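You operate a simulated robot arm through the tools that you are given. There is no shell and no other tool.

You are at the controls of a simulated robot arm. One attempt, no reset.

TASK
Fit the wheel on the stub axle, then tap its cap home.
Fine: the wheel from the bench top; put the mallet back. Set down upright: mallet.

Only the result counts: the job must be done as asked and must still hold three seconds after the hand-in. Knocking over, shifting, dropping, spilling or breaking anything else fails it. A push-on lid holds only when it is set on centred and level and pressed home; a screw cap is set on level and turned clockwise until tight.

THE ROBOT
A 6-joint arm with a two-finger gripper, fixed in place. Base frame: the origin is on the floor under the middle of its stand, x ahead of it, y to its left, z up; the work surface is at about z = 800. Readings come in mm, degrees, newtons and seconds.
With the tool pointing down near the work surface it reaches from about 300 to 740 mm from the base axis. Its first joint turns from -166.0 to 166.0 degrees. Payload 1.57 kg.
The tool frame sits at the grasp point between the pads (the TCP): z along the fingers, y along the line on which they close. The tips reach 21 mm beyond it. The gripper opens to 70 mm; its body begins 50 mm behind the TCP.
Orientation is told as [roll, pitch, yaw] about the base's x, y, z axes, in that order, counted from this pose: with the fingers straight down and closing along the base's y, the tool's x points along the base's -x, its y along +y and its z along -z.

THE INTERFACE
- The arm moves only by the tool step_arm. Its argument "rows" is a list of rows, each a list of 7 numbers: the turn, a rotation vector about the base's x, y, z in degrees, then the shift along the base's x, y, z in m, then the opening in per cent of the stroke, from 0 (shut) to 100 (fully open). In form: [[wx, wy, wz, tx, ty, tz, grip], ...]. A call has 1 to 20 rows; each row is the pose to reach, as a shift and turn from the pose commanded when the call began. A row lasts 0.2 s, in which the tool goes at most 50 mm and 8.6 degrees; a call with a longer step from one row to the next is refused whole, and so is a gripper value outside its range. A pose out of reach is approached as far as the arm can. The call stops where the force on the tool passes 40 N (or 10 N more than at its start, if that is more) or the arm is blocked; 0.2 s more then pass. Each finger travels about 155.5 mm/s and halts on what it meets, pressing with about 30 N; the grip force reading is that of the motor and also rises with nothing between the fingers. The clock runs only during rows and for 0.2 s after the last one: add rows that repeat a pose to give the fingers time. It gives the time, the measured TCP pose, the force on the tool (base axes), the opening and the grip force at its end, in the units of the frame above (readings bear some noise), with the torque about the TCP (base axes, N m) and any sound that the robot's microphone picked up, and new pictures: "pictures" is both (left out), scene, wrist or none.
- Cameras (640 x 400 px; columns grow to the right, rows downward): "scene" is fixed at [48.2, -502.4, 1425]; the picture's right is [0.93, -0.36, 0.00], its down [-0.15, -0.39, -0.91] and it looks along [0.33, 0.85, -0.42] (base axes); focal length 334 px, centre (320, 200). "wrist" rides on the gripper at [79, 4, -81] in the tool frame; the picture's right is [-0.05, 1.00, 0.00], its down [-0.67, -0.04, -0.74] and it looks along [-0.74, -0.04, 0.67] (tool axes); focal length 256 px, centre (320, 200). There is no depth. A picture from a camera that has moved, and an enlarged one, comes with that camera's place and axes in the base frame and with its lens.
- zoom(camera, box): a new picture of the part [left, top, right, bottom] of that camera's present view, enlarged. It takes no simulated time.
- hand_in(): hands the job in; it is judged then, once.

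Places have to be worked out from the pictures, the camera data and where the tool is seen. Open the gripper and draw the arm clear of the work before you hand the job in, unless the task says otherwise.

The tools are called after "Emit:" as a command line: name --pt "numbers of a row" for each row, then --argument value for the rest, lists and objects as JSON in quotes. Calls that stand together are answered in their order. step_arm: Moves the arm, as the interface text tells. Its arguments: {"type":"object","properties":{"rows":{"type":"array","items":{"type":"array","items":{"type":"number"}}},"pictures":{"type":"string","enum":["both","scene","wrist","none"]}},"required":["rows"]} The other tools are called the same way: zoom (camera, box) takes an enlarged picture of a part of a camera's view; hand_in () hands the job in.

At the start:

```text
t: 0.0
ee_pos: [373.7, 210.1, 1178.1]
orientation: [0.1, 0.0, 0.0]
ft_force: [-0.4, -1.7, 1.3]
moment: [0.02, -0.03, 0.0]
opening: 70.3
grip_force: 0.0
```

scene: 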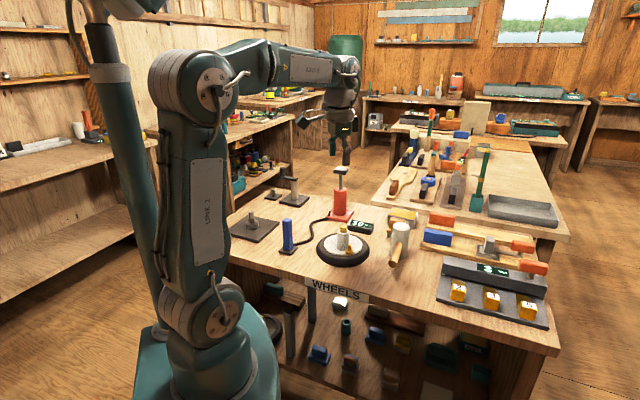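
wrist: 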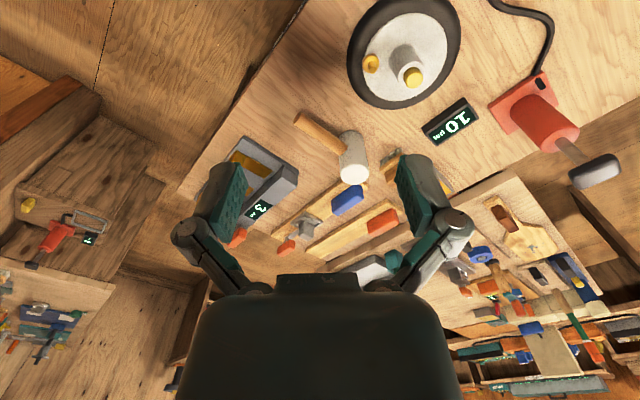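

I'll start by looking closely at the bench: the wheel, candidates for the stub axle, the mallet and the caps.

Emit:
zoom --camera "scene" --box '[220, 160, 420, 285]'

Emit:
zoom --camera "scene" --box '[380, 180, 580, 305]'

Emit:
zoom --camera "wrist" --box '[320, 0, 640, 200]'

Emit:
zoom --camera "scene" --box '[250, 260, 450, 385]'

```text
3.20 times, centred on (320, 222) of scene
camera zoom: at [48.2, -502.4, 1425.0], right [0.93, -0.36, 0.0], down [-0.15, -0.39, -0.91], along [0.33, 0.85, -0.42], focal length 1067 px, centre (320, 128)
```

zoom: 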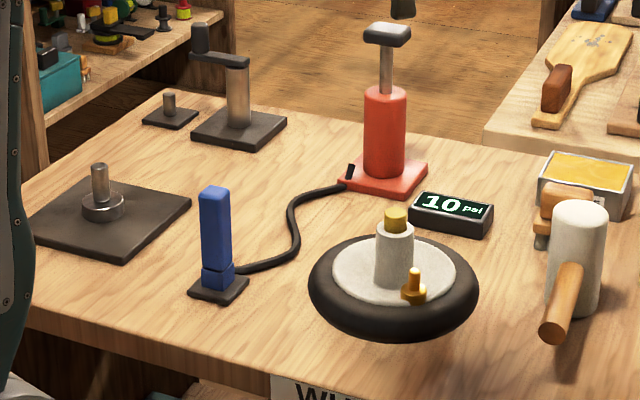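

```text
3.20 times, centred on (480, 242) of scene
camera zoom: at [48.2, -502.4, 1425.0], right [0.93, -0.36, 0.0], down [-0.15, -0.39, -0.91], along [0.33, 0.85, -0.42], focal length 1067 px, centre (-192, 64)
```

zoom: 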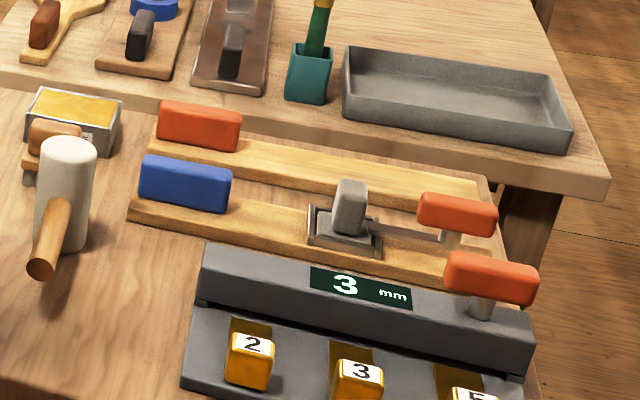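

```text
2.00 times, centred on (480, 100) of wrist
camera zoom: at [292.0, 213.7, 1259.6], right [0.05, 1.0, 0.0], down [0.67, -0.04, 0.74], along [0.74, -0.04, -0.67], focal length 512 px, centre (0, 400)
```

zoom: 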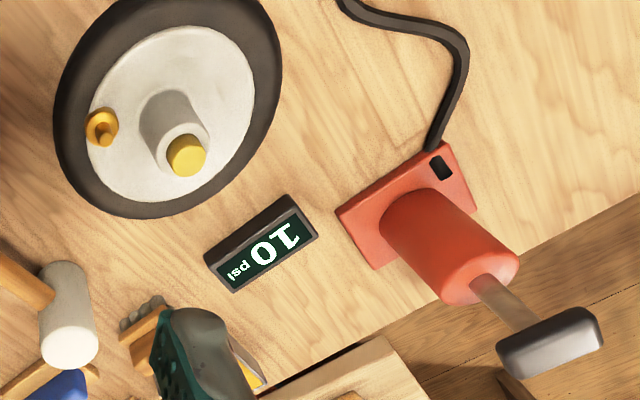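

```text
3.20 times, centred on (350, 322) of scene
camera zoom: at [48.2, -502.4, 1425.0], right [0.93, -0.36, 0.0], down [-0.15, -0.39, -0.91], along [0.33, 0.85, -0.42], focal length 1067 px, centre (224, -192)
```

zoom: 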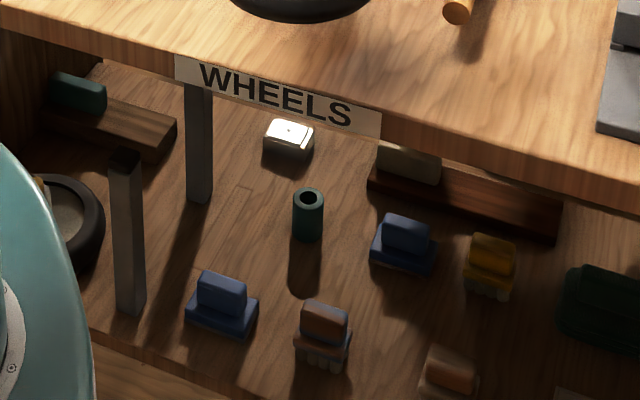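

The bench shows the wheel at about (458, 345), a plate with a collar and pin (likely the stub axle) at about (210, 619), and the mallet at about (622, 258). I'll swing the wrist camera round for a closer look at the axle area, staying high.

Emit:
step_arm --pt "0 0 7.1 -0.0228 0.0215 -0.0128 100" --pt "0 0 14.2 -0.0456 0.043 -0.0256 100" --pt "0 0 21.3 -0.0683 0.0645 -0.0384 100" --pt "0 0 28.4 -0.0911 0.086 -0.0512 100" --pt "0 0 35.5 -0.1139 0.1075 -0.064 100" --pt "0 0 42.6 -0.1366 0.129 -0.0768 100" --pt "0 0 49.7 -0.1594 0.1505 -0.0896 100" --pt "0 0 56.8 -0.1822 0.172 -0.1024 100" --pt "0 0 63.9 -0.2049 0.1935 -0.1152 100" --pt "0 0 71 -0.2277 0.215 -0.128 100" --pt "0 0 71 -0.2277 0.215 -0.128 100" --pictures "both"

```text
t: 2.4
ee_pos: [143.6, 424.3, 1050.0]
orientation: [0.1, -0.1, 71.1]
ft_force: [0.1, 0.3, 0.3]
moment: [0.01, 0.01, 0.0]
opening: 70.0
grip_force: 0.1
camera wrist: at [113.3, 350.1, 1131.5], right [-0.93, 0.37, 0.0], down [0.25, 0.62, 0.74], along [0.28, 0.69, -0.67], focal length 256 px, centre (320, 200)
```

scene: 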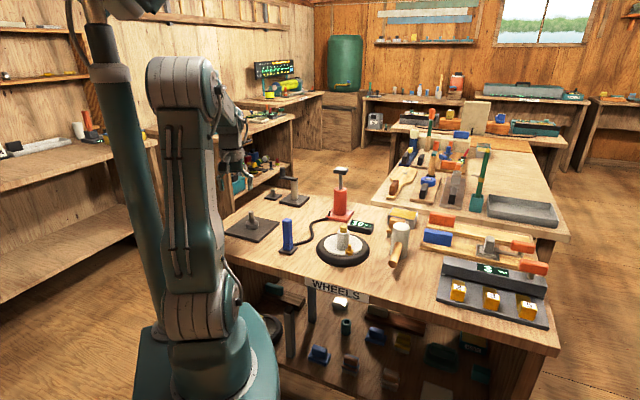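
wrist: 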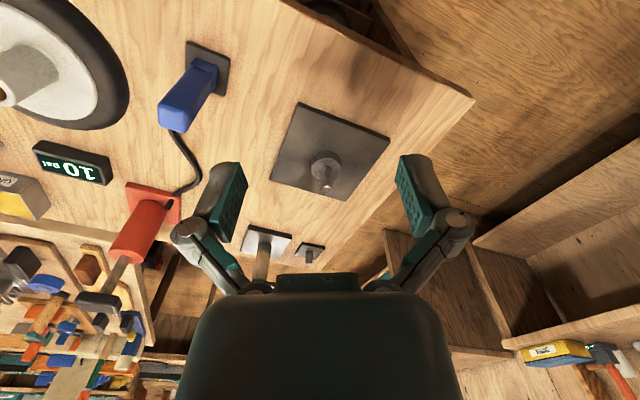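

Emit:
zoom --camera "wrist" --box '[240, 90, 400, 190]'

Emit:
zoom --camera "wrist" --box '[220, 200, 380, 300]'

Emit:
zoom --camera "wrist" --box '[0, 0, 260, 162]'

```text
4.00 times, centred on (320, 140) of wrist
camera zoom: at [113.3, 350.1, 1131.5], right [-0.93, 0.37, 0.0], down [0.25, 0.62, 0.74], along [0.28, 0.69, -0.67], focal length 1024 px, centre (320, 440)
```

zoom: 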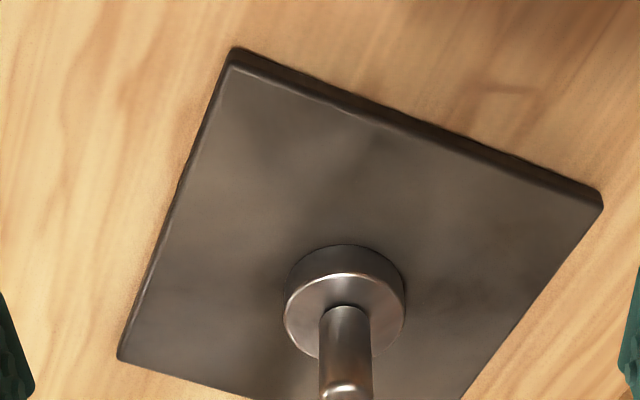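

```text
4.00 times, centred on (300, 250) of wrist
camera zoom: at [113.3, 350.1, 1131.5], right [-0.93, 0.37, 0.0], down [0.25, 0.62, 0.74], along [0.28, 0.69, -0.67], focal length 1024 px, centre (400, 0)
```

zoom: 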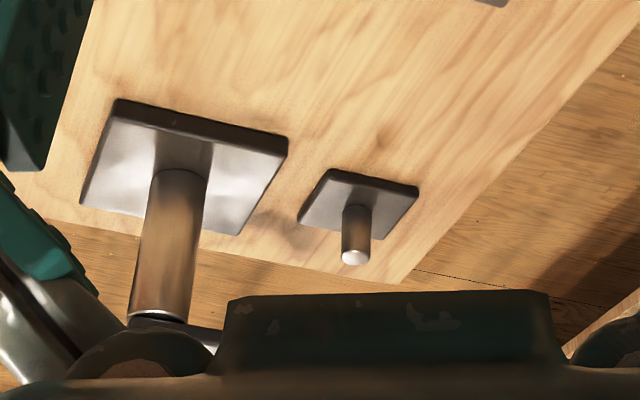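

```text
2.46 times, centred on (130, 81) of wrist
camera zoom: at [113.3, 350.1, 1131.5], right [-0.93, 0.37, 0.0], down [0.25, 0.62, 0.74], along [0.28, 0.69, -0.67], focal length 630 px, centre (788, 493)
```

zoom: 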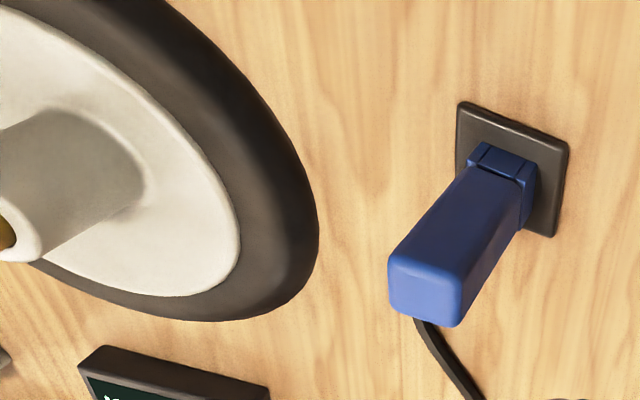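

The axle (46 mm collar, roughly 20 mm pin) sits near (205, 605). Next I'll view the wheel hub and its cap from the radially inward side.

Emit:
step_arm --pt "0 0 -5.7 0.0329 -0.0277 -0.0083 100" --pt "0 0 -11.4 0.0658 -0.0554 -0.0167 100" --pt "0 0 -17.1 0.0987 -0.0832 -0.025 100" --pt "0 0 -22.8 0.1316 -0.1109 -0.0333 100" --pt "0 0 -28.5 0.1645 -0.1386 -0.0417 100" --pt "0 0 -34.2 0.1974 -0.1663 -0.05 100" --pt "0 0 -34.2 0.1974 -0.1663 -0.05 100" --pictures "wrist"

```text
t: 4.0
ee_pos: [342.1, 255.7, 1000.5]
orientation: [-0.1, 0.0, 36.8]
ft_force: [-0.1, 0.2, 0.7]
moment: [0.04, 0.0, -0.02]
opening: 70.2
grip_force: 0.0
camera wrist: at [275.0, 212.3, 1081.7], right [-0.56, 0.83, 0.0], down [0.56, 0.37, 0.74], along [0.62, 0.41, -0.67], focal length 256 px, centre (320, 200)
```

wrist: 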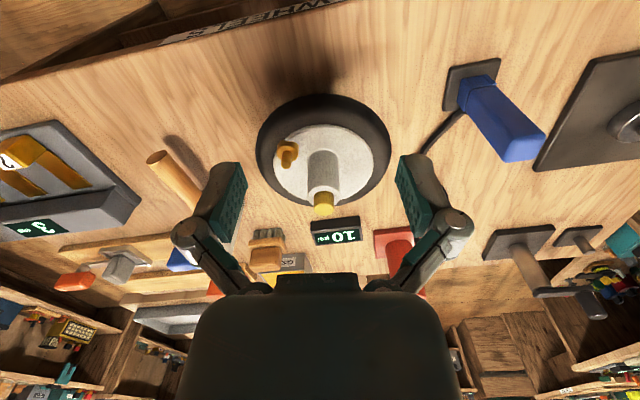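

Emit:
zoom --camera "wrist" --box '[242, 90, 402, 220]'

Emit:
zoom --camera "scene" --box '[300, 200, 420, 275]'

```text
3.08 times, centred on (322, 155) of wrist
camera zoom: at [275.0, 212.3, 1081.7], right [-0.56, 0.83, 0.0], down [0.56, 0.37, 0.74], along [0.62, 0.41, -0.67], focal length 788 px, centre (314, 338)
```

zoom: 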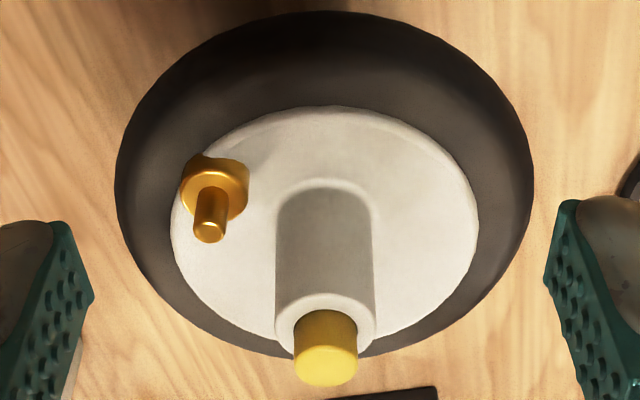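

```text
5.33 times, centred on (360, 238) of scene
camera zoom: at [48.2, -502.4, 1425.0], right [0.93, -0.36, 0.0], down [-0.15, -0.39, -0.91], along [0.33, 0.85, -0.42], focal length 1778 px, centre (107, 0)
```

zoom: 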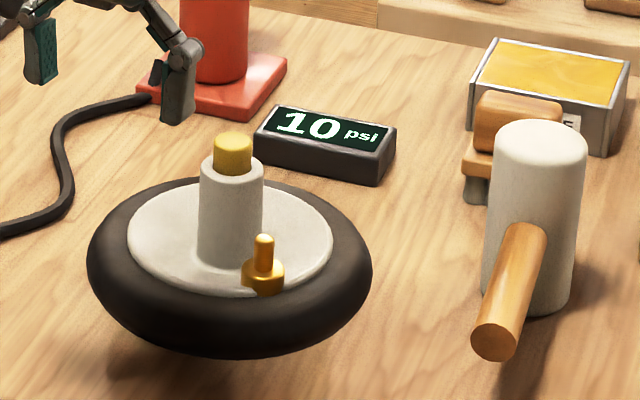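

The hub (about 37 mm diameter, top near z = 878, cap top near z = 898) is at about (455, 338), with the valve on its -y side. I'll go above it turned so the fingers close along x, clear of the valve.

Emit:
step_arm --pt "0 0 7.6 0.0161 0.0116 0 100" --pt "0 0 15.2 0.0323 0.0233 0 100" --pt "0 0 22.8 0.0484 0.0349 0 100" --pt "0 0 30.4 0.0646 0.0466 0 100" --pt "0 0 38.0 0.0807 0.0582 0 100" --pt "0 0 45.6 0.0969 0.0699 0 100" --pt "0 0 53.2 0.113 0.0815 0 100" --pt "0 0 53.2 0.113 0.0815 0 100" --pictures "both"

```text
t: 5.8
ee_pos: [456.4, 340.1, 999.9]
orientation: [0.2, 0.0, 90.2]
ft_force: [-0.6, -0.7, -1.1]
moment: [-0.02, -0.02, -0.01]
opening: 69.9
grip_force: 0.1
camera wrist: at [450.5, 260.6, 1082.0], right [-1.0, 0.05, 0.0], down [0.04, 0.67, 0.74], along [0.04, 0.74, -0.67], focal length 256 px, centre (320, 200)
```

scene: 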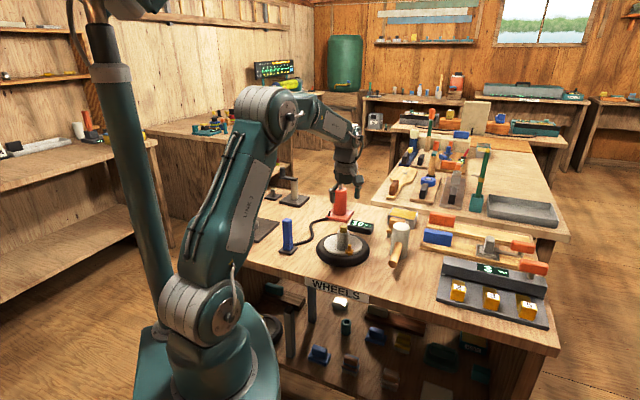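
wrist: 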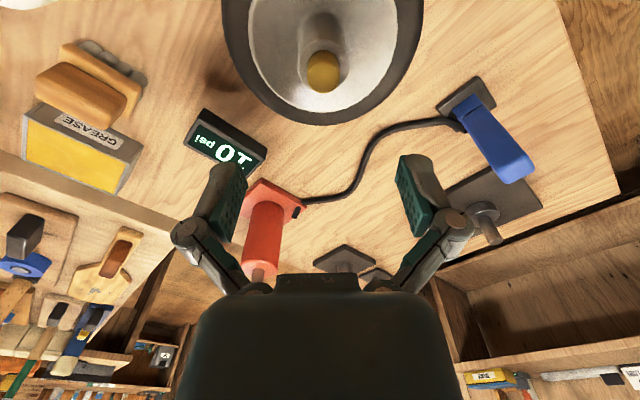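

Emit:
zoom --camera "wrist" --box '[220, 0, 420, 125]'

```text
3.20 times, centred on (320, 62) of wrist
camera zoom: at [450.5, 260.6, 1082.0], right [-1.0, 0.05, 0.0], down [0.04, 0.67, 0.74], along [0.04, 0.74, -0.67], focal length 819 px, centre (320, 640)
```

zoom: 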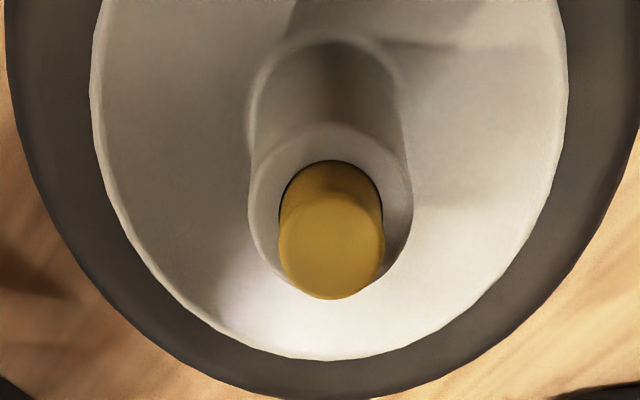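

The cap plug stands in the hub bore, and the hub centre looks about (-2.5, -4) mm from my TCP axis. I'll correct and descend to just above the cap for a closer check.

Emit:
step_arm --pt "0 0 0 -0.0025 -0.004 -0.035 100" --pt "0 0 0 -0.0025 -0.004 -0.07 100" --pt "0 0 0 -0.0025 -0.004 -0.07 100" --pictures "wrist"

Emit:
zoom --camera "wrist" --box '[200, 50, 440, 200]'

```text
t: 6.6
ee_pos: [454.4, 336.3, 927.2]
orientation: [0.1, 0.0, 90.0]
ft_force: [-0.6, -0.1, -0.1]
moment: [0.02, -0.01, -0.04]
opening: 69.9
grip_force: 0.0
camera wrist: at [448.4, 256.8, 1010.5], right [-1.0, 0.05, 0.0], down [0.04, 0.67, 0.74], along [0.04, 0.74, -0.67], focal length 256 px, centre (320, 200)
```

wrist: 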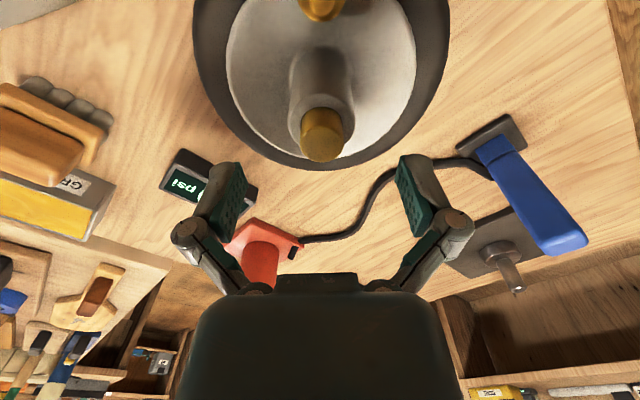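

```text
2.67 times, centred on (320, 125) of wrist
camera zoom: at [448.4, 256.8, 1010.5], right [-1.0, 0.05, 0.0], down [0.04, 0.67, 0.74], along [0.04, 0.74, -0.67], focal length 683 px, centre (320, 400)
```

zoom: 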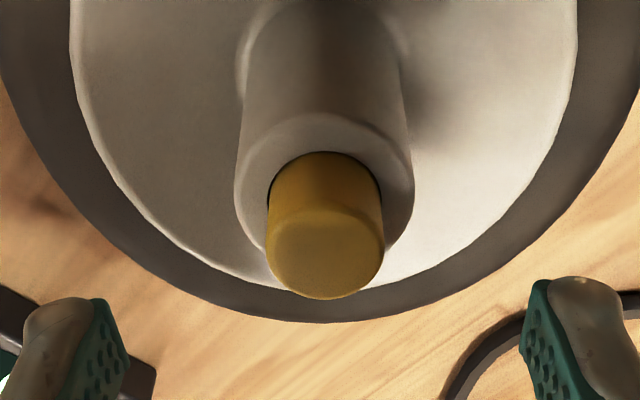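

The hub is now centred within about 0.5 mm between the fingers. I'll descend to z ≈ 857 (tips above the disc, cap clear of the palm) and close gently on the hub.

Emit:
step_arm --pt "0 0 0 -0.0005 0 -0.02 100" --pt "0 0 0 -0.0005 0 -0.04 100" --pt "0 0 0 -0.0005 0 -0.06 100" --pt "0 0 0 -0.0005 0 -0.073 100" --pt "0 0 0 -0.0005 0 -0.073 100" --pictures "both"

Emit:
zoom --camera "scene" --box '[290, 170, 410, 275]'

```text
t: 7.8
ee_pos: [453.4, 335.0, 855.1]
orientation: [0.1, 0.0, 90.0]
ft_force: [-0.6, -0.4, 0.1]
moment: [-0.02, 0.0, 0.03]
opening: 70.3
grip_force: 0.0
camera wrist: at [447.1, 256.3, 937.3], right [-1.0, 0.05, 0.0], down [0.04, 0.67, 0.74], along [0.04, 0.74, -0.67], focal length 256 px, centre (320, 200)
```

scene: 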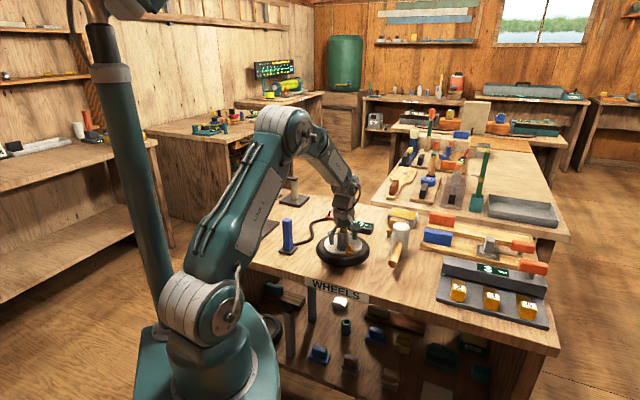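
wrist: 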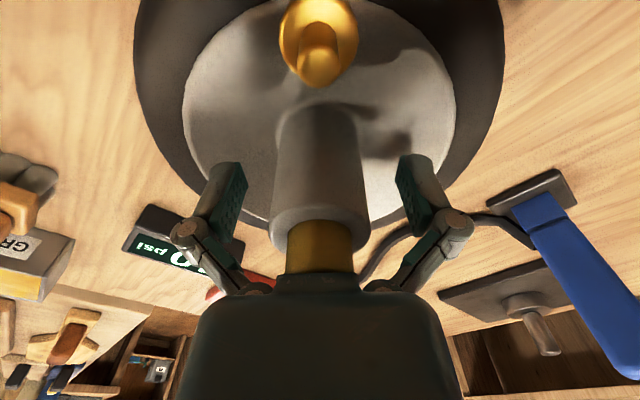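

```text
3.81 times, centred on (350, 222) of scene
camera zoom: at [48.2, -502.4, 1425.0], right [0.93, -0.36, 0.0], down [-0.15, -0.39, -0.91], along [0.33, 0.85, -0.42], focal length 1270 px, centre (206, 114)
```

zoom: 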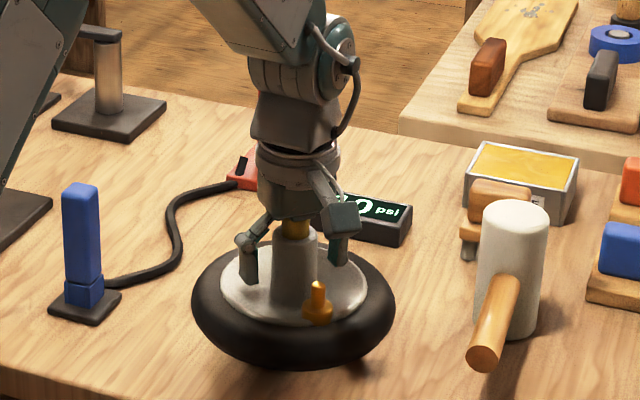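

No contact yet, and the hub sits between the pads with the cap just below the palm. Closing on the hub now.

Emit:
step_arm --pt "0 0 0 0 0 0 75" --pt "0 0 0 0 0 0 50" --pt "0 0 0 0 0 0 30" --pt "0 0 0 0 0 0 0" --pt "0 0 0 0 0 0 0" --pictures "wrist"

```text
t: 9.0
ee_pos: [452.4, 335.6, 856.6]
orientation: [0.1, 0.0, 90.0]
ft_force: [0.3, -0.9, 5.9]
moment: [-0.02, 0.0, 0.11]
opening: 43.9
grip_force: 30.5
camera wrist: at [447.2, 256.2, 937.9], right [-1.0, 0.05, 0.0], down [0.04, 0.67, 0.74], along [0.04, 0.74, -0.67], focal length 256 px, centre (320, 200)
```

wrist: 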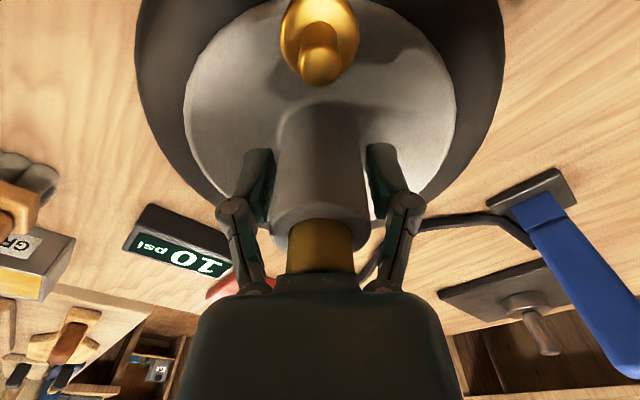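

Gripped with 30.5 N at 43.9 mm. I'll lift slowly a little and check the weight and levelness.

Emit:
step_arm --pt "0 0 0 0 0 0.005 0" --pt "0 0 0 0 0 0.015 0" --pt "0 0 0 0 0 0.03 0" --pt "0 0 0 0 0 0.03 0" --pictures "both"

Emit:
zoom --camera "scene" --box '[290, 170, 410, 275]'

```text
t: 10.0
ee_pos: [452.6, 334.3, 886.1]
orientation: [0.0, 0.0, 90.1]
ft_force: [-1.2, -1.5, -0.1]
moment: [0.27, -0.33, -0.02]
opening: 43.4
grip_force: 30.0
camera wrist: at [447.5, 256.1, 968.5], right [-1.0, 0.05, 0.0], down [0.04, 0.67, 0.74], along [0.04, 0.74, -0.67], focal length 256 px, centre (320, 200)
```

scene: 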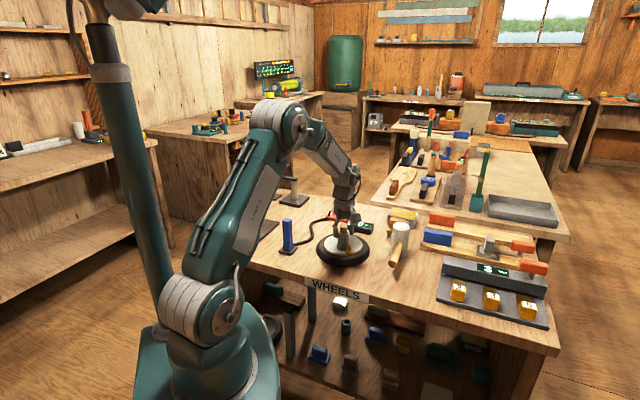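
wrist: 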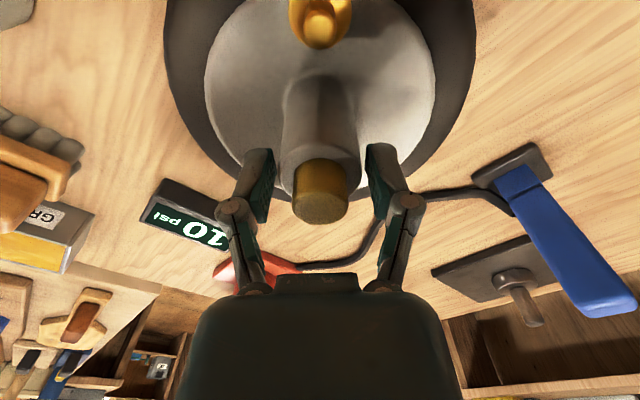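

```text
3.81 times, centred on (350, 222) of scene
camera zoom: at [48.2, -502.4, 1425.0], right [0.93, -0.36, 0.0], down [-0.15, -0.39, -0.91], along [0.33, 0.85, -0.42], focal length 1270 px, centre (206, 114)
```

zoom: 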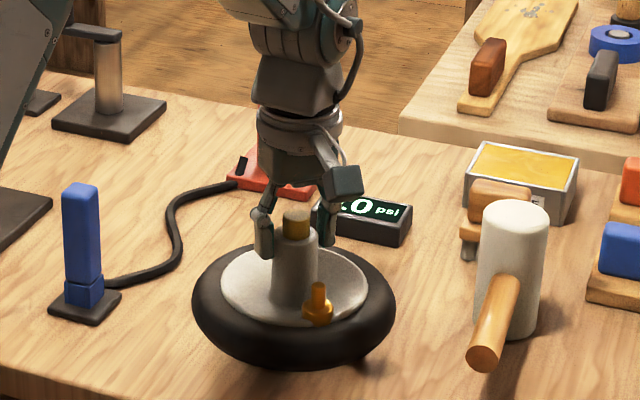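

The fingers slid up the hub without lifting it — let me look closely at the pads against the hub before doing anything else.

Emit:
zoom --camera "wrist" --box '[220, 60, 420, 260]'

Emit:
zoom --camera "scene" --box '[320, 195, 370, 240]'

```text
2.00 times, centred on (320, 160) of wrist
camera zoom: at [447.5, 256.1, 968.5], right [-1.0, 0.05, 0.0], down [0.04, 0.67, 0.74], along [0.04, 0.74, -0.67], focal length 512 px, centre (320, 280)
```

zoom: 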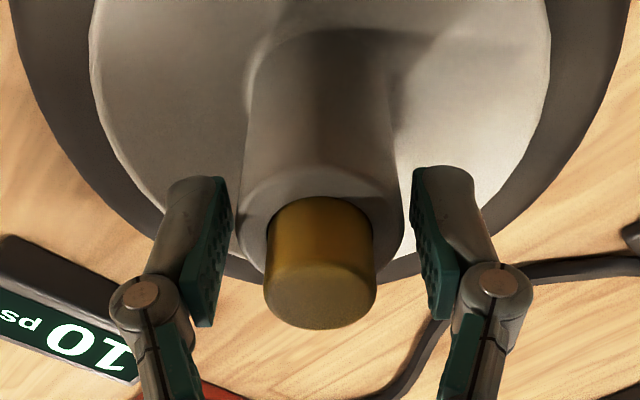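

```text
8.89 times, centred on (345, 218) of scene
camera zoom: at [48.2, -502.4, 1425.0], right [0.93, -0.36, 0.0], down [-0.15, -0.39, -0.91], along [0.33, 0.85, -0.42], focal length 2964 px, centre (98, 44)
```

zoom: 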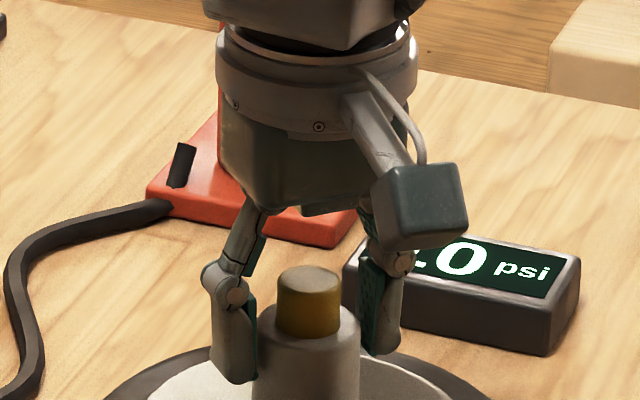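

The fingers stopped at about 44 mm although the hub looks about 39–40 mm wide, and nothing lifted. I'll reopen and re-close at this height to see whether the fingers really bear on the hub.

Emit:
step_arm --pt "0 0 0 0 0 0 80" --pt "0 0 0 0 0 0 100" --pt "0 0 0 0 0 0 100" --pictures "wrist"

Emit:
zoom --camera "wrist" --box '[160, 0, 480, 200]'

```text
t: 10.8
ee_pos: [453.2, 335.9, 886.5]
orientation: [0.2, 0.0, 90.1]
ft_force: [-0.6, 0.1, 0.1]
moment: [0.03, -0.01, 0.01]
opening: 70.0
grip_force: 0.0
camera wrist: at [447.4, 256.3, 968.2], right [-1.0, 0.05, 0.0], down [0.04, 0.67, 0.74], along [0.04, 0.74, -0.67], focal length 256 px, centre (320, 200)
```

wrist: 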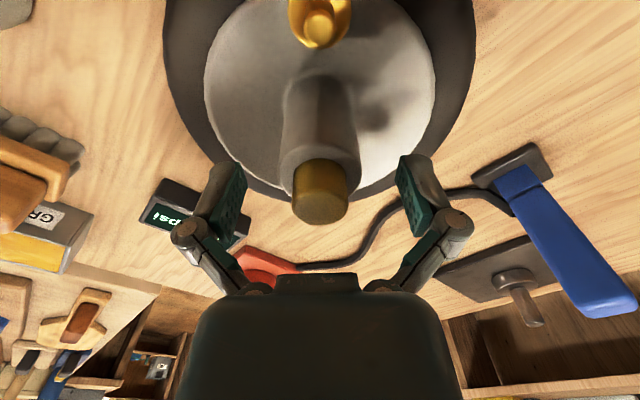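

```text
2.00 times, centred on (320, 100) of wrist
camera zoom: at [447.4, 256.3, 968.2], right [-1.0, 0.05, 0.0], down [0.04, 0.67, 0.74], along [0.04, 0.74, -0.67], focal length 512 px, centre (320, 400)
```

zoom: 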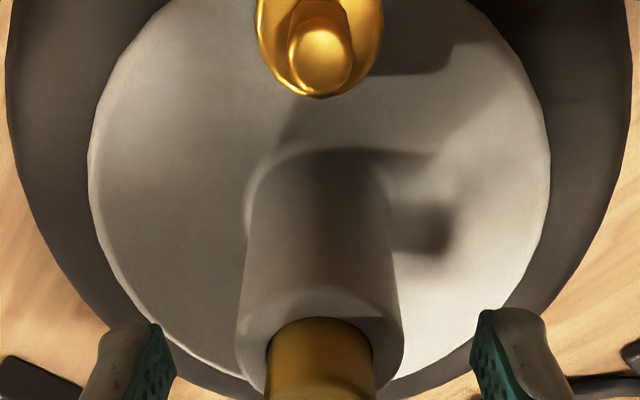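

The reading had a residual couple, so the pads probably did touch but slipped (perhaps riding on the flare at the hub foot). I'll re-grip a few mm higher than before (TCP ≈ 863) and this time read forces step by step.

Emit:
step_arm --pt "0 0 0 0 0.001 -0.012 100" --pt "0 0 0 0 0.001 -0.024 100" --pt "0 0 0 0 0.001 -0.024 70" --pt "0 0 0 0 0.001 -0.024 60" --pt "0 0 0 0 0.001 -0.024 40" --pt "0 0 0 0 0.001 -0.024 0" --pt "0 0 0 0 0.001 -0.024 0" --pt "0 0 0 0 0.001 -0.024 0" --pictures "wrist"

Emit:
zoom --camera "wrist" --box '[220, 60, 420, 260]'

```text
t: 12.6
ee_pos: [452.2, 336.5, 862.9]
orientation: [0.0, 0.0, 90.0]
ft_force: [3.0, 0.9, 3.1]
moment: [0.18, -0.21, -0.05]
opening: 43.7
grip_force: 29.4
camera wrist: at [447.0, 257.5, 944.9], right [-1.0, 0.05, 0.0], down [0.04, 0.67, 0.74], along [0.04, 0.74, -0.67], focal length 256 px, centre (320, 200)
```

wrist: 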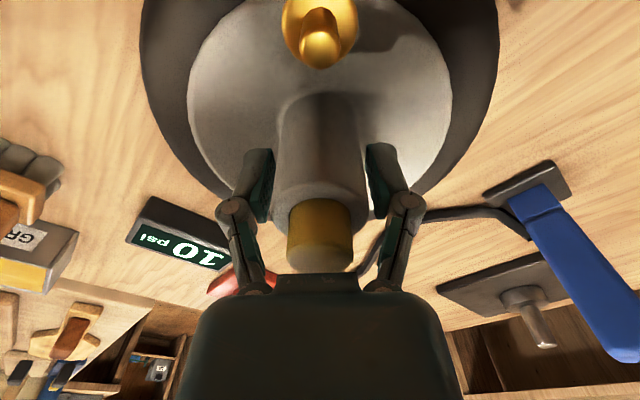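

```text
2.00 times, centred on (320, 160) of wrist
camera zoom: at [447.0, 257.5, 944.9], right [-1.0, 0.05, 0.0], down [0.04, 0.67, 0.74], along [0.04, 0.74, -0.67], focal length 512 px, centre (320, 280)
```

zoom: 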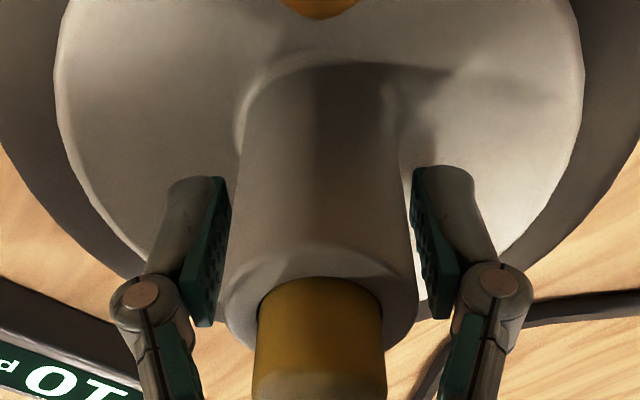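

Contact again at 43.7 mm. I'll lift by 3 mm and watch the vertical force.

Emit:
step_arm --pt "0 0 0 0 0 0.003 0" --pictures "none"

Emit:
step_arm --pt "0 0 0 0 0 0.004 0" --pictures "wrist"

```text
t: 13.0
ee_pos: [450.6, 336.8, 865.6]
orientation: [0.3, 0.1, 89.9]
ft_force: [0.0, 1.2, 0.2]
moment: [0.03, -0.02, -0.02]
opening: 43.4
grip_force: 30.2
```

```text
t: 13.4
ee_pos: [452.5, 335.7, 869.2]
orientation: [0.2, 0.1, 90.0]
ft_force: [-0.8, 0.7, -6.0]
moment: [-0.03, 0.01, -0.01]
opening: 43.6
grip_force: 30.2
camera wrist: at [447.5, 257.1, 951.6], right [-1.0, 0.05, 0.0], down [0.04, 0.67, 0.74], along [0.04, 0.74, -0.67], focal length 256 px, centre (320, 200)
```

wrist: 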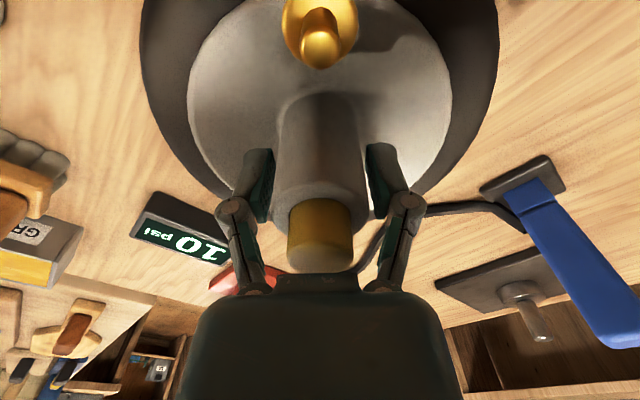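

The wheel now moves with the gripper (force -6 N, same view of the wheel while the bench shifts). I'll keep lifting gently and check for slip.

Emit:
step_arm --pt "0 0 0 0 0 0.004 0" --pt "0 0 0 0 0 0.01 0" --pt "0 0 0 0 0 0.018 0" --pt "0 0 0 0 0 0.026 0" --pictures "both"

Emit:
zoom --camera "scene" --box '[290, 170, 410, 275]'

```text
t: 14.4
ee_pos: [452.2, 337.0, 896.2]
orientation: [0.1, 0.0, 90.1]
ft_force: [0.1, 0.2, -6.3]
moment: [0.02, -0.01, 0.03]
opening: 43.7
grip_force: 29.7
camera wrist: at [447.1, 257.4, 978.0], right [-1.0, 0.05, 0.0], down [0.04, 0.67, 0.74], along [0.04, 0.74, -0.67], focal length 256 px, centre (320, 200)
```

scene: 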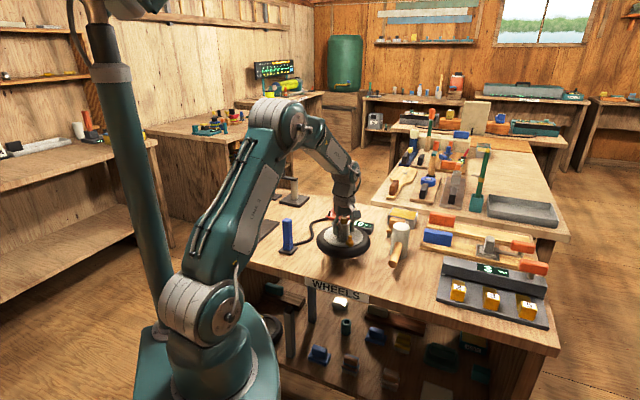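
wrist: 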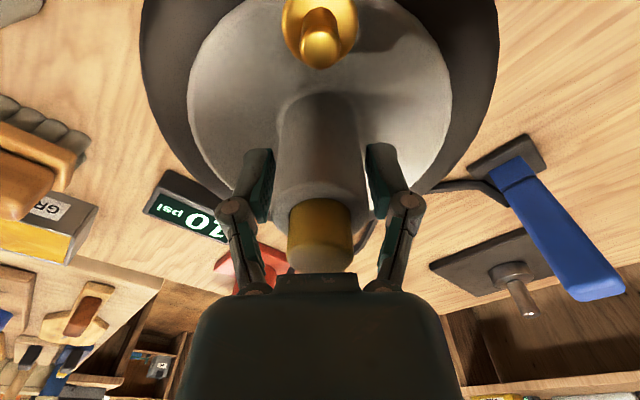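

```text
3.81 times, centred on (350, 222) of scene
camera zoom: at [48.2, -502.4, 1425.0], right [0.93, -0.36, 0.0], down [-0.15, -0.39, -0.91], along [0.33, 0.85, -0.42], focal length 1270 px, centre (206, 114)
```

zoom: 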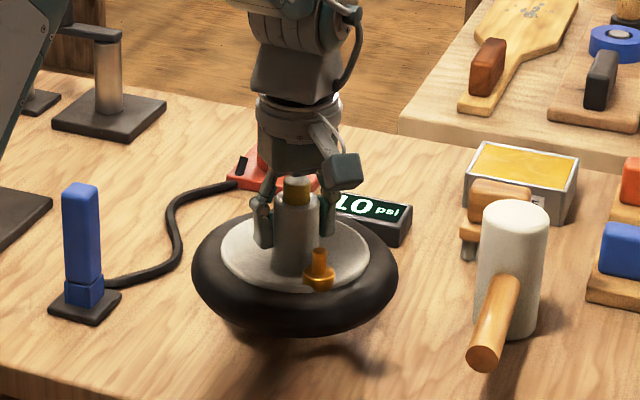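

The wheel is airborne (about 0.64 kg), level and not slipping. Before travelling I'll zoom to measure the hub relative to the camera, and measure the axle pin as seen from here.

Emit:
zoom --camera "wrist" --box '[240, 80, 400, 280]'

Emit:
zoom --camera "wrist" --box '[420, 210, 600, 340]'

Emit:
zoom --camera "scene" --box '[220, 185, 300, 245]'

```text
2.00 times, centred on (320, 180) of wrist
camera zoom: at [447.1, 257.4, 978.0], right [-1.0, 0.05, 0.0], down [0.04, 0.67, 0.74], along [0.04, 0.74, -0.67], focal length 512 px, centre (320, 240)
```

zoom: 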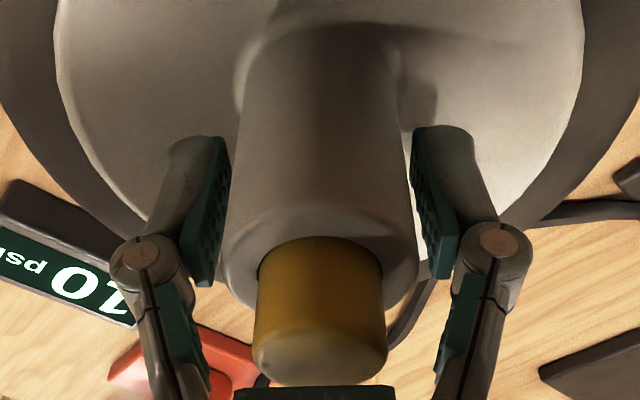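

```text
3.08 times, centred on (510, 275) of wrist
camera zoom: at [447.1, 257.4, 978.0], right [-1.0, 0.05, 0.0], down [0.04, 0.67, 0.74], along [0.04, 0.74, -0.67], focal length 788 px, centre (-265, -31)
```

zoom: 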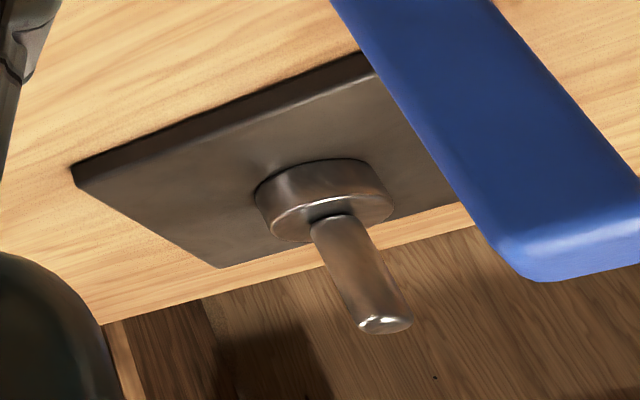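

```text
6.67 times, centred on (260, 215) of scene
camera zoom: at [48.2, -502.4, 1425.0], right [0.93, -0.36, 0.0], down [-0.15, -0.39, -0.91], along [0.33, 0.85, -0.42], focal length 2223 px, centre (720, 100)
```

zoom: 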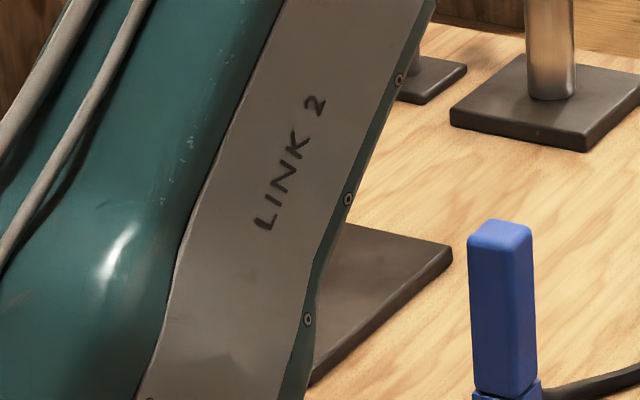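

Hub axis is about 3 mm to -y of the TCP, and the pin is near (203, 601) with its top near z = 872, but my pin estimate is only good to a few mm. I'll set the wheel back down where it was, and go measure the pin at close range with the empty gripper first.

Emit:
step_arm --pt "0 0 0 0 0 -0.01 0" --pt "0 0 0 0 0 -0.02 0" --pt "0 0 0 0 0 -0.028 0" --pt "0 0 0 0 0 -0.032 0" --pt "0 0 0 0 0 -0.0335 0" --pictures "none"

```text
t: 15.6
ee_pos: [451.5, 336.6, 862.8]
orientation: [0.1, 0.0, 89.9]
ft_force: [-2.5, -0.7, 2.0]
moment: [-0.46, 0.46, -0.07]
opening: 43.8
grip_force: 29.7
```

Wheel is back on the bench (force went to +2 N). Opening and rising clear.

Emit:
step_arm --pt "0 0 0 0 0 0 80" --pt "0 0 0 0 0 0 100" --pt "0 0 0 0 0 0 100" --pt "0 0 0 0 0 0.03 100" --pt "0 0 0 0 0 0.07 100" --pt "0 0 0 0 0 0.11 100" --pt "0 0 0 0 0 0.11 100" --pictures "both"

Emit:
zoom --camera "wrist" --box '[220, 0, 420, 160]'

```text
t: 17.2
ee_pos: [453.3, 336.2, 972.4]
orientation: [0.1, 0.0, 90.0]
ft_force: [-0.4, -0.7, 0.2]
moment: [-0.03, -0.01, 0.0]
opening: 70.0
grip_force: 0.0
camera wrist: at [448.3, 256.3, 1053.5], right [-1.0, 0.05, 0.0], down [0.04, 0.67, 0.74], along [0.04, 0.74, -0.67], focal length 256 px, centre (320, 200)
```

scene: 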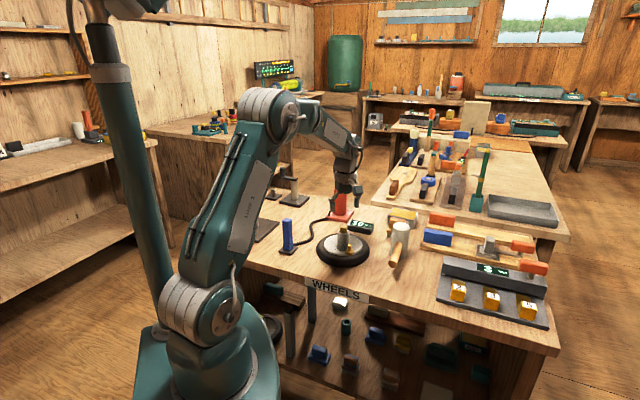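
wrist: 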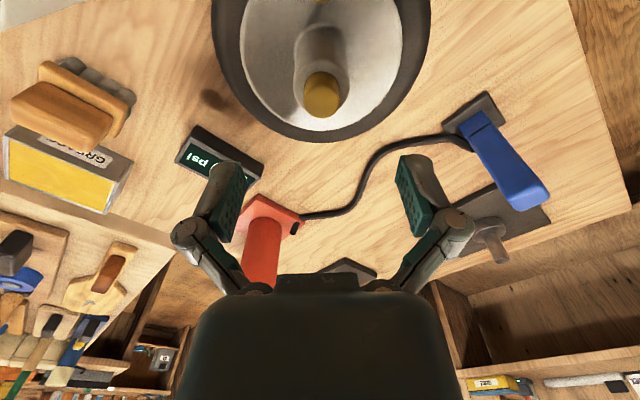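

```text
2.50 times, centred on (320, 80) of wrist
camera zoom: at [448.3, 256.3, 1053.5], right [-1.0, 0.05, 0.0], down [0.04, 0.67, 0.74], along [0.04, 0.74, -0.67], focal length 640 px, centre (320, 500)
```

zoom: 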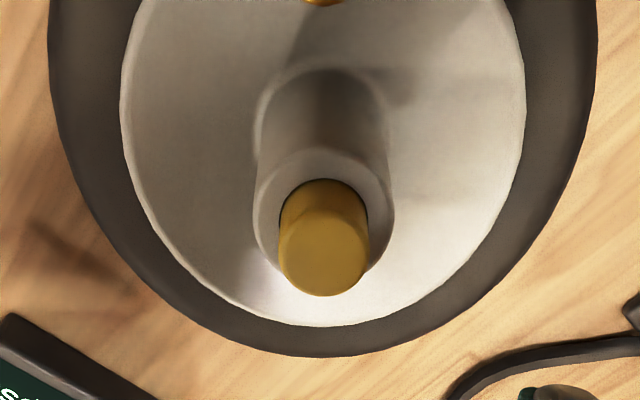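

The wheel sits as before. Now moving the empty gripper over the axle pin at a safe height to measure it with the same view geometry as the hub.

Emit:
step_arm --pt "0 0 0 0 0 0.0274 100" --pt "0 0 0 -0.031 0.033 0.0274 100" --pt "0 0 0 -0.062 0.066 0.0274 100" --pt "0 0 0 -0.093 0.099 0.0274 100" --pt "0 0 0 -0.124 0.132 0.0274 100" --pt "0 0 0 -0.155 0.165 0.0274 100" --pt "0 0 0 -0.186 0.198 0.0274 100" --pt "0 0 0 -0.217 0.231 0.0274 100" --pt "0 0 0 -0.2484 0.2647 0.0274 100" --pt "0 0 0 -0.2484 0.2647 0.0274 100" --pt "0 0 0 -0.2484 0.2647 0.0274 100" --pictures "wrist"

Emit:
zoom --camera "wrist" --box '[240, 0, 400, 100]'

```text
t: 19.6
ee_pos: [201.8, 600.1, 1000.0]
orientation: [0.1, 0.0, 90.0]
ft_force: [0.6, 0.0, -0.3]
moment: [0.01, 0.03, 0.03]
opening: 70.0
grip_force: 0.0
camera wrist: at [196.0, 521.6, 1082.3], right [-1.0, 0.05, 0.0], down [0.04, 0.67, 0.74], along [0.04, 0.74, -0.67], focal length 256 px, centre (320, 200)
```

wrist: 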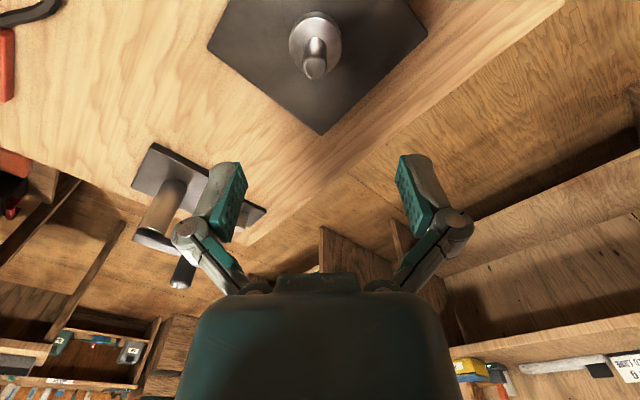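

```text
4.00 times, centred on (320, 50) of wrist
camera zoom: at [196.0, 521.6, 1082.3], right [-1.0, 0.05, 0.0], down [0.04, 0.67, 0.74], along [0.04, 0.74, -0.67], focal length 1024 px, centre (320, 800)
```

zoom: 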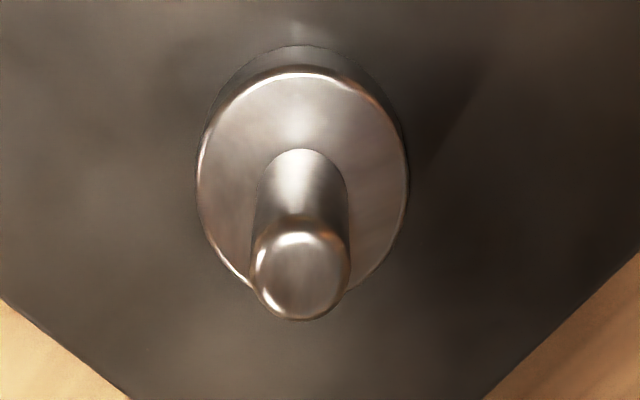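

The pin shows up at about (+3.7, -1.1) mm from the TCP axis. I'll correct and descend so the tips are just above the pin top for a close-range check.

Emit:
step_arm --pt "0 0 0 0.0037 -0.0011 -0.03 100" --pt "0 0 0 0.0037 -0.0011 -0.06 100" --pt "0 0 0 0.0037 -0.0011 -0.09 100" --pt "0 0 0 0.0037 -0.0011 -0.09 100" --pt "0 0 0 0.0037 -0.0011 -0.09 100" --pictures "both"

Emit:
zoom --camera "wrist" --box '[240, 60, 400, 160]'

Emit:
zoom --camera "scene" --box '[220, 165, 300, 245]'

```text
t: 20.8
ee_pos: [204.9, 599.5, 908.5]
orientation: [0.1, 0.0, 90.0]
ft_force: [-0.1, -0.2, -0.3]
moment: [0.03, -0.01, 0.01]
opening: 69.7
grip_force: 0.0
camera wrist: at [200.4, 520.3, 989.9], right [-1.0, 0.05, 0.0], down [0.04, 0.67, 0.74], along [0.04, 0.74, -0.67], focal length 256 px, centre (320, 200)
```

scene: 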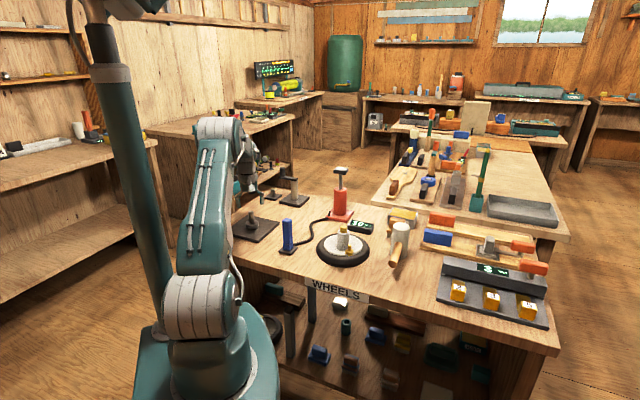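
wrist: 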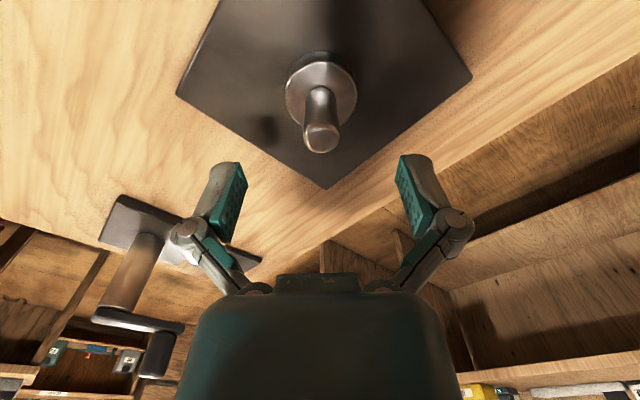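

```text
4.00 times, centred on (320, 110) of wrist
camera zoom: at [200.4, 520.3, 989.9], right [-1.0, 0.05, 0.0], down [0.04, 0.67, 0.74], along [0.04, 0.74, -0.67], focal length 1024 px, centre (320, 560)
```

zoom: 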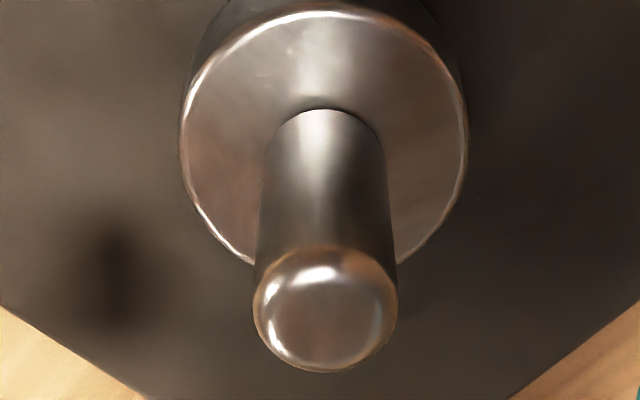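

```text
5.00 times, centred on (260, 205) of scene
camera zoom: at [48.2, -502.4, 1425.0], right [0.93, -0.36, 0.0], down [-0.15, -0.39, -0.91], along [0.33, 0.85, -0.42], focal length 1667 px, centre (620, 175)
```

zoom: 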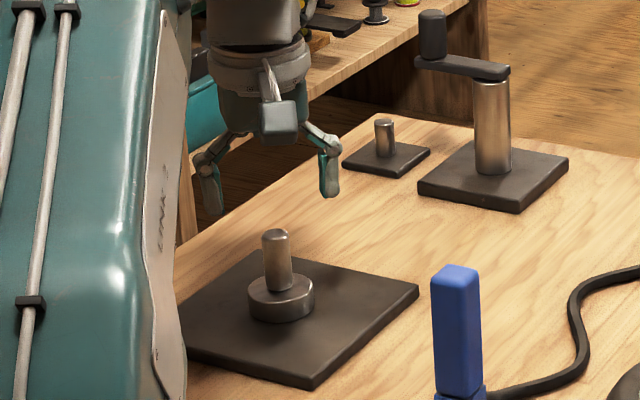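

The pin x is well fixed from this yaw, but y depends on height. I'll rise, turn to yaw 0 (camera on the -x side) so the pin's y is read directly from image columns.

Emit:
step_arm --pt "0 0 0 0 0 0.04 100" --pt "0 0 -8 0 -0.001 0.06 100" --pt "0 0 -16 0 -0.001 0.06 100" --pt "0 0 -24 0 -0.001 0.06 100" --pt "0 0 -32 0 -0.001 0.06 100" --pt "0 0 -40 0 -0.001 0.06 100" --pt "0 0 -48 0 -0.001 0.06 100" --pt "0 0 -56 0 -0.001 0.06 100" --pt "0 0 -64 0 -0.001 0.06 100" --pt "0 0 -72 0 -0.001 0.06 100" --pt "0 0 -80 0 -0.001 0.06 100" --pt "0 0 -88 0 -0.001 0.06 100" --pt "0 0 -90 0 -0.001 0.04 100" --pt "0 0 -90 0 -0.001 0.03 100" --pt "0 0 -90 0 -0.001 0.03 100" --pt "0 0 -90 0 -0.001 0.03 100" --pictures "both"

Emit:
zoom --camera "wrist" --box '[240, 40, 400, 140]'

```text
t: 24.2
ee_pos: [207.5, 597.7, 940.7]
orientation: [-0.1, -0.1, 0.0]
ft_force: [0.0, 0.4, -0.2]
moment: [0.01, -0.01, -0.01]
opening: 70.1
grip_force: 0.0
camera wrist: at [126.9, 603.0, 1021.3], right [0.05, 1.0, 0.0], down [0.67, -0.04, 0.74], along [0.74, -0.04, -0.67], focal length 256 px, centre (320, 200)
```

scene: 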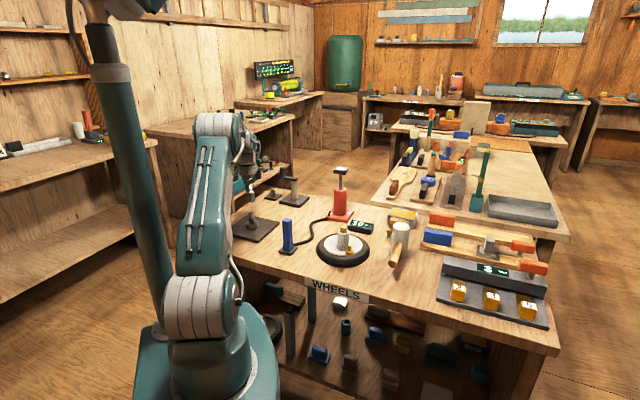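
wrist: 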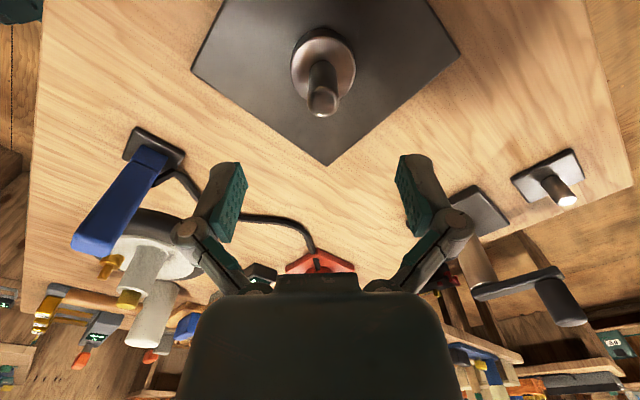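

```text
4.00 times, centred on (320, 90) of wrist
camera zoom: at [126.9, 603.0, 1021.3], right [0.05, 1.0, 0.0], down [0.67, -0.04, 0.74], along [0.74, -0.04, -0.67], focal length 1024 px, centre (320, 640)
```

zoom: 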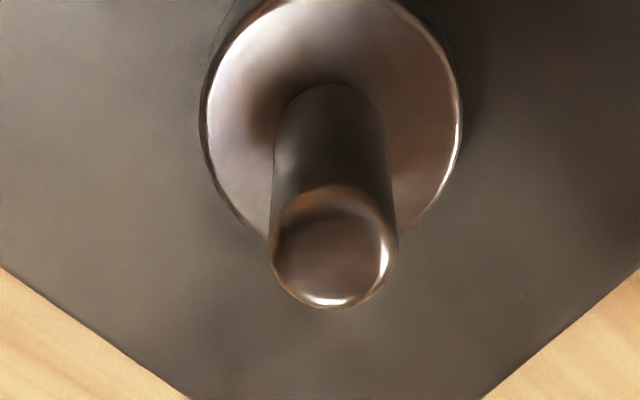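

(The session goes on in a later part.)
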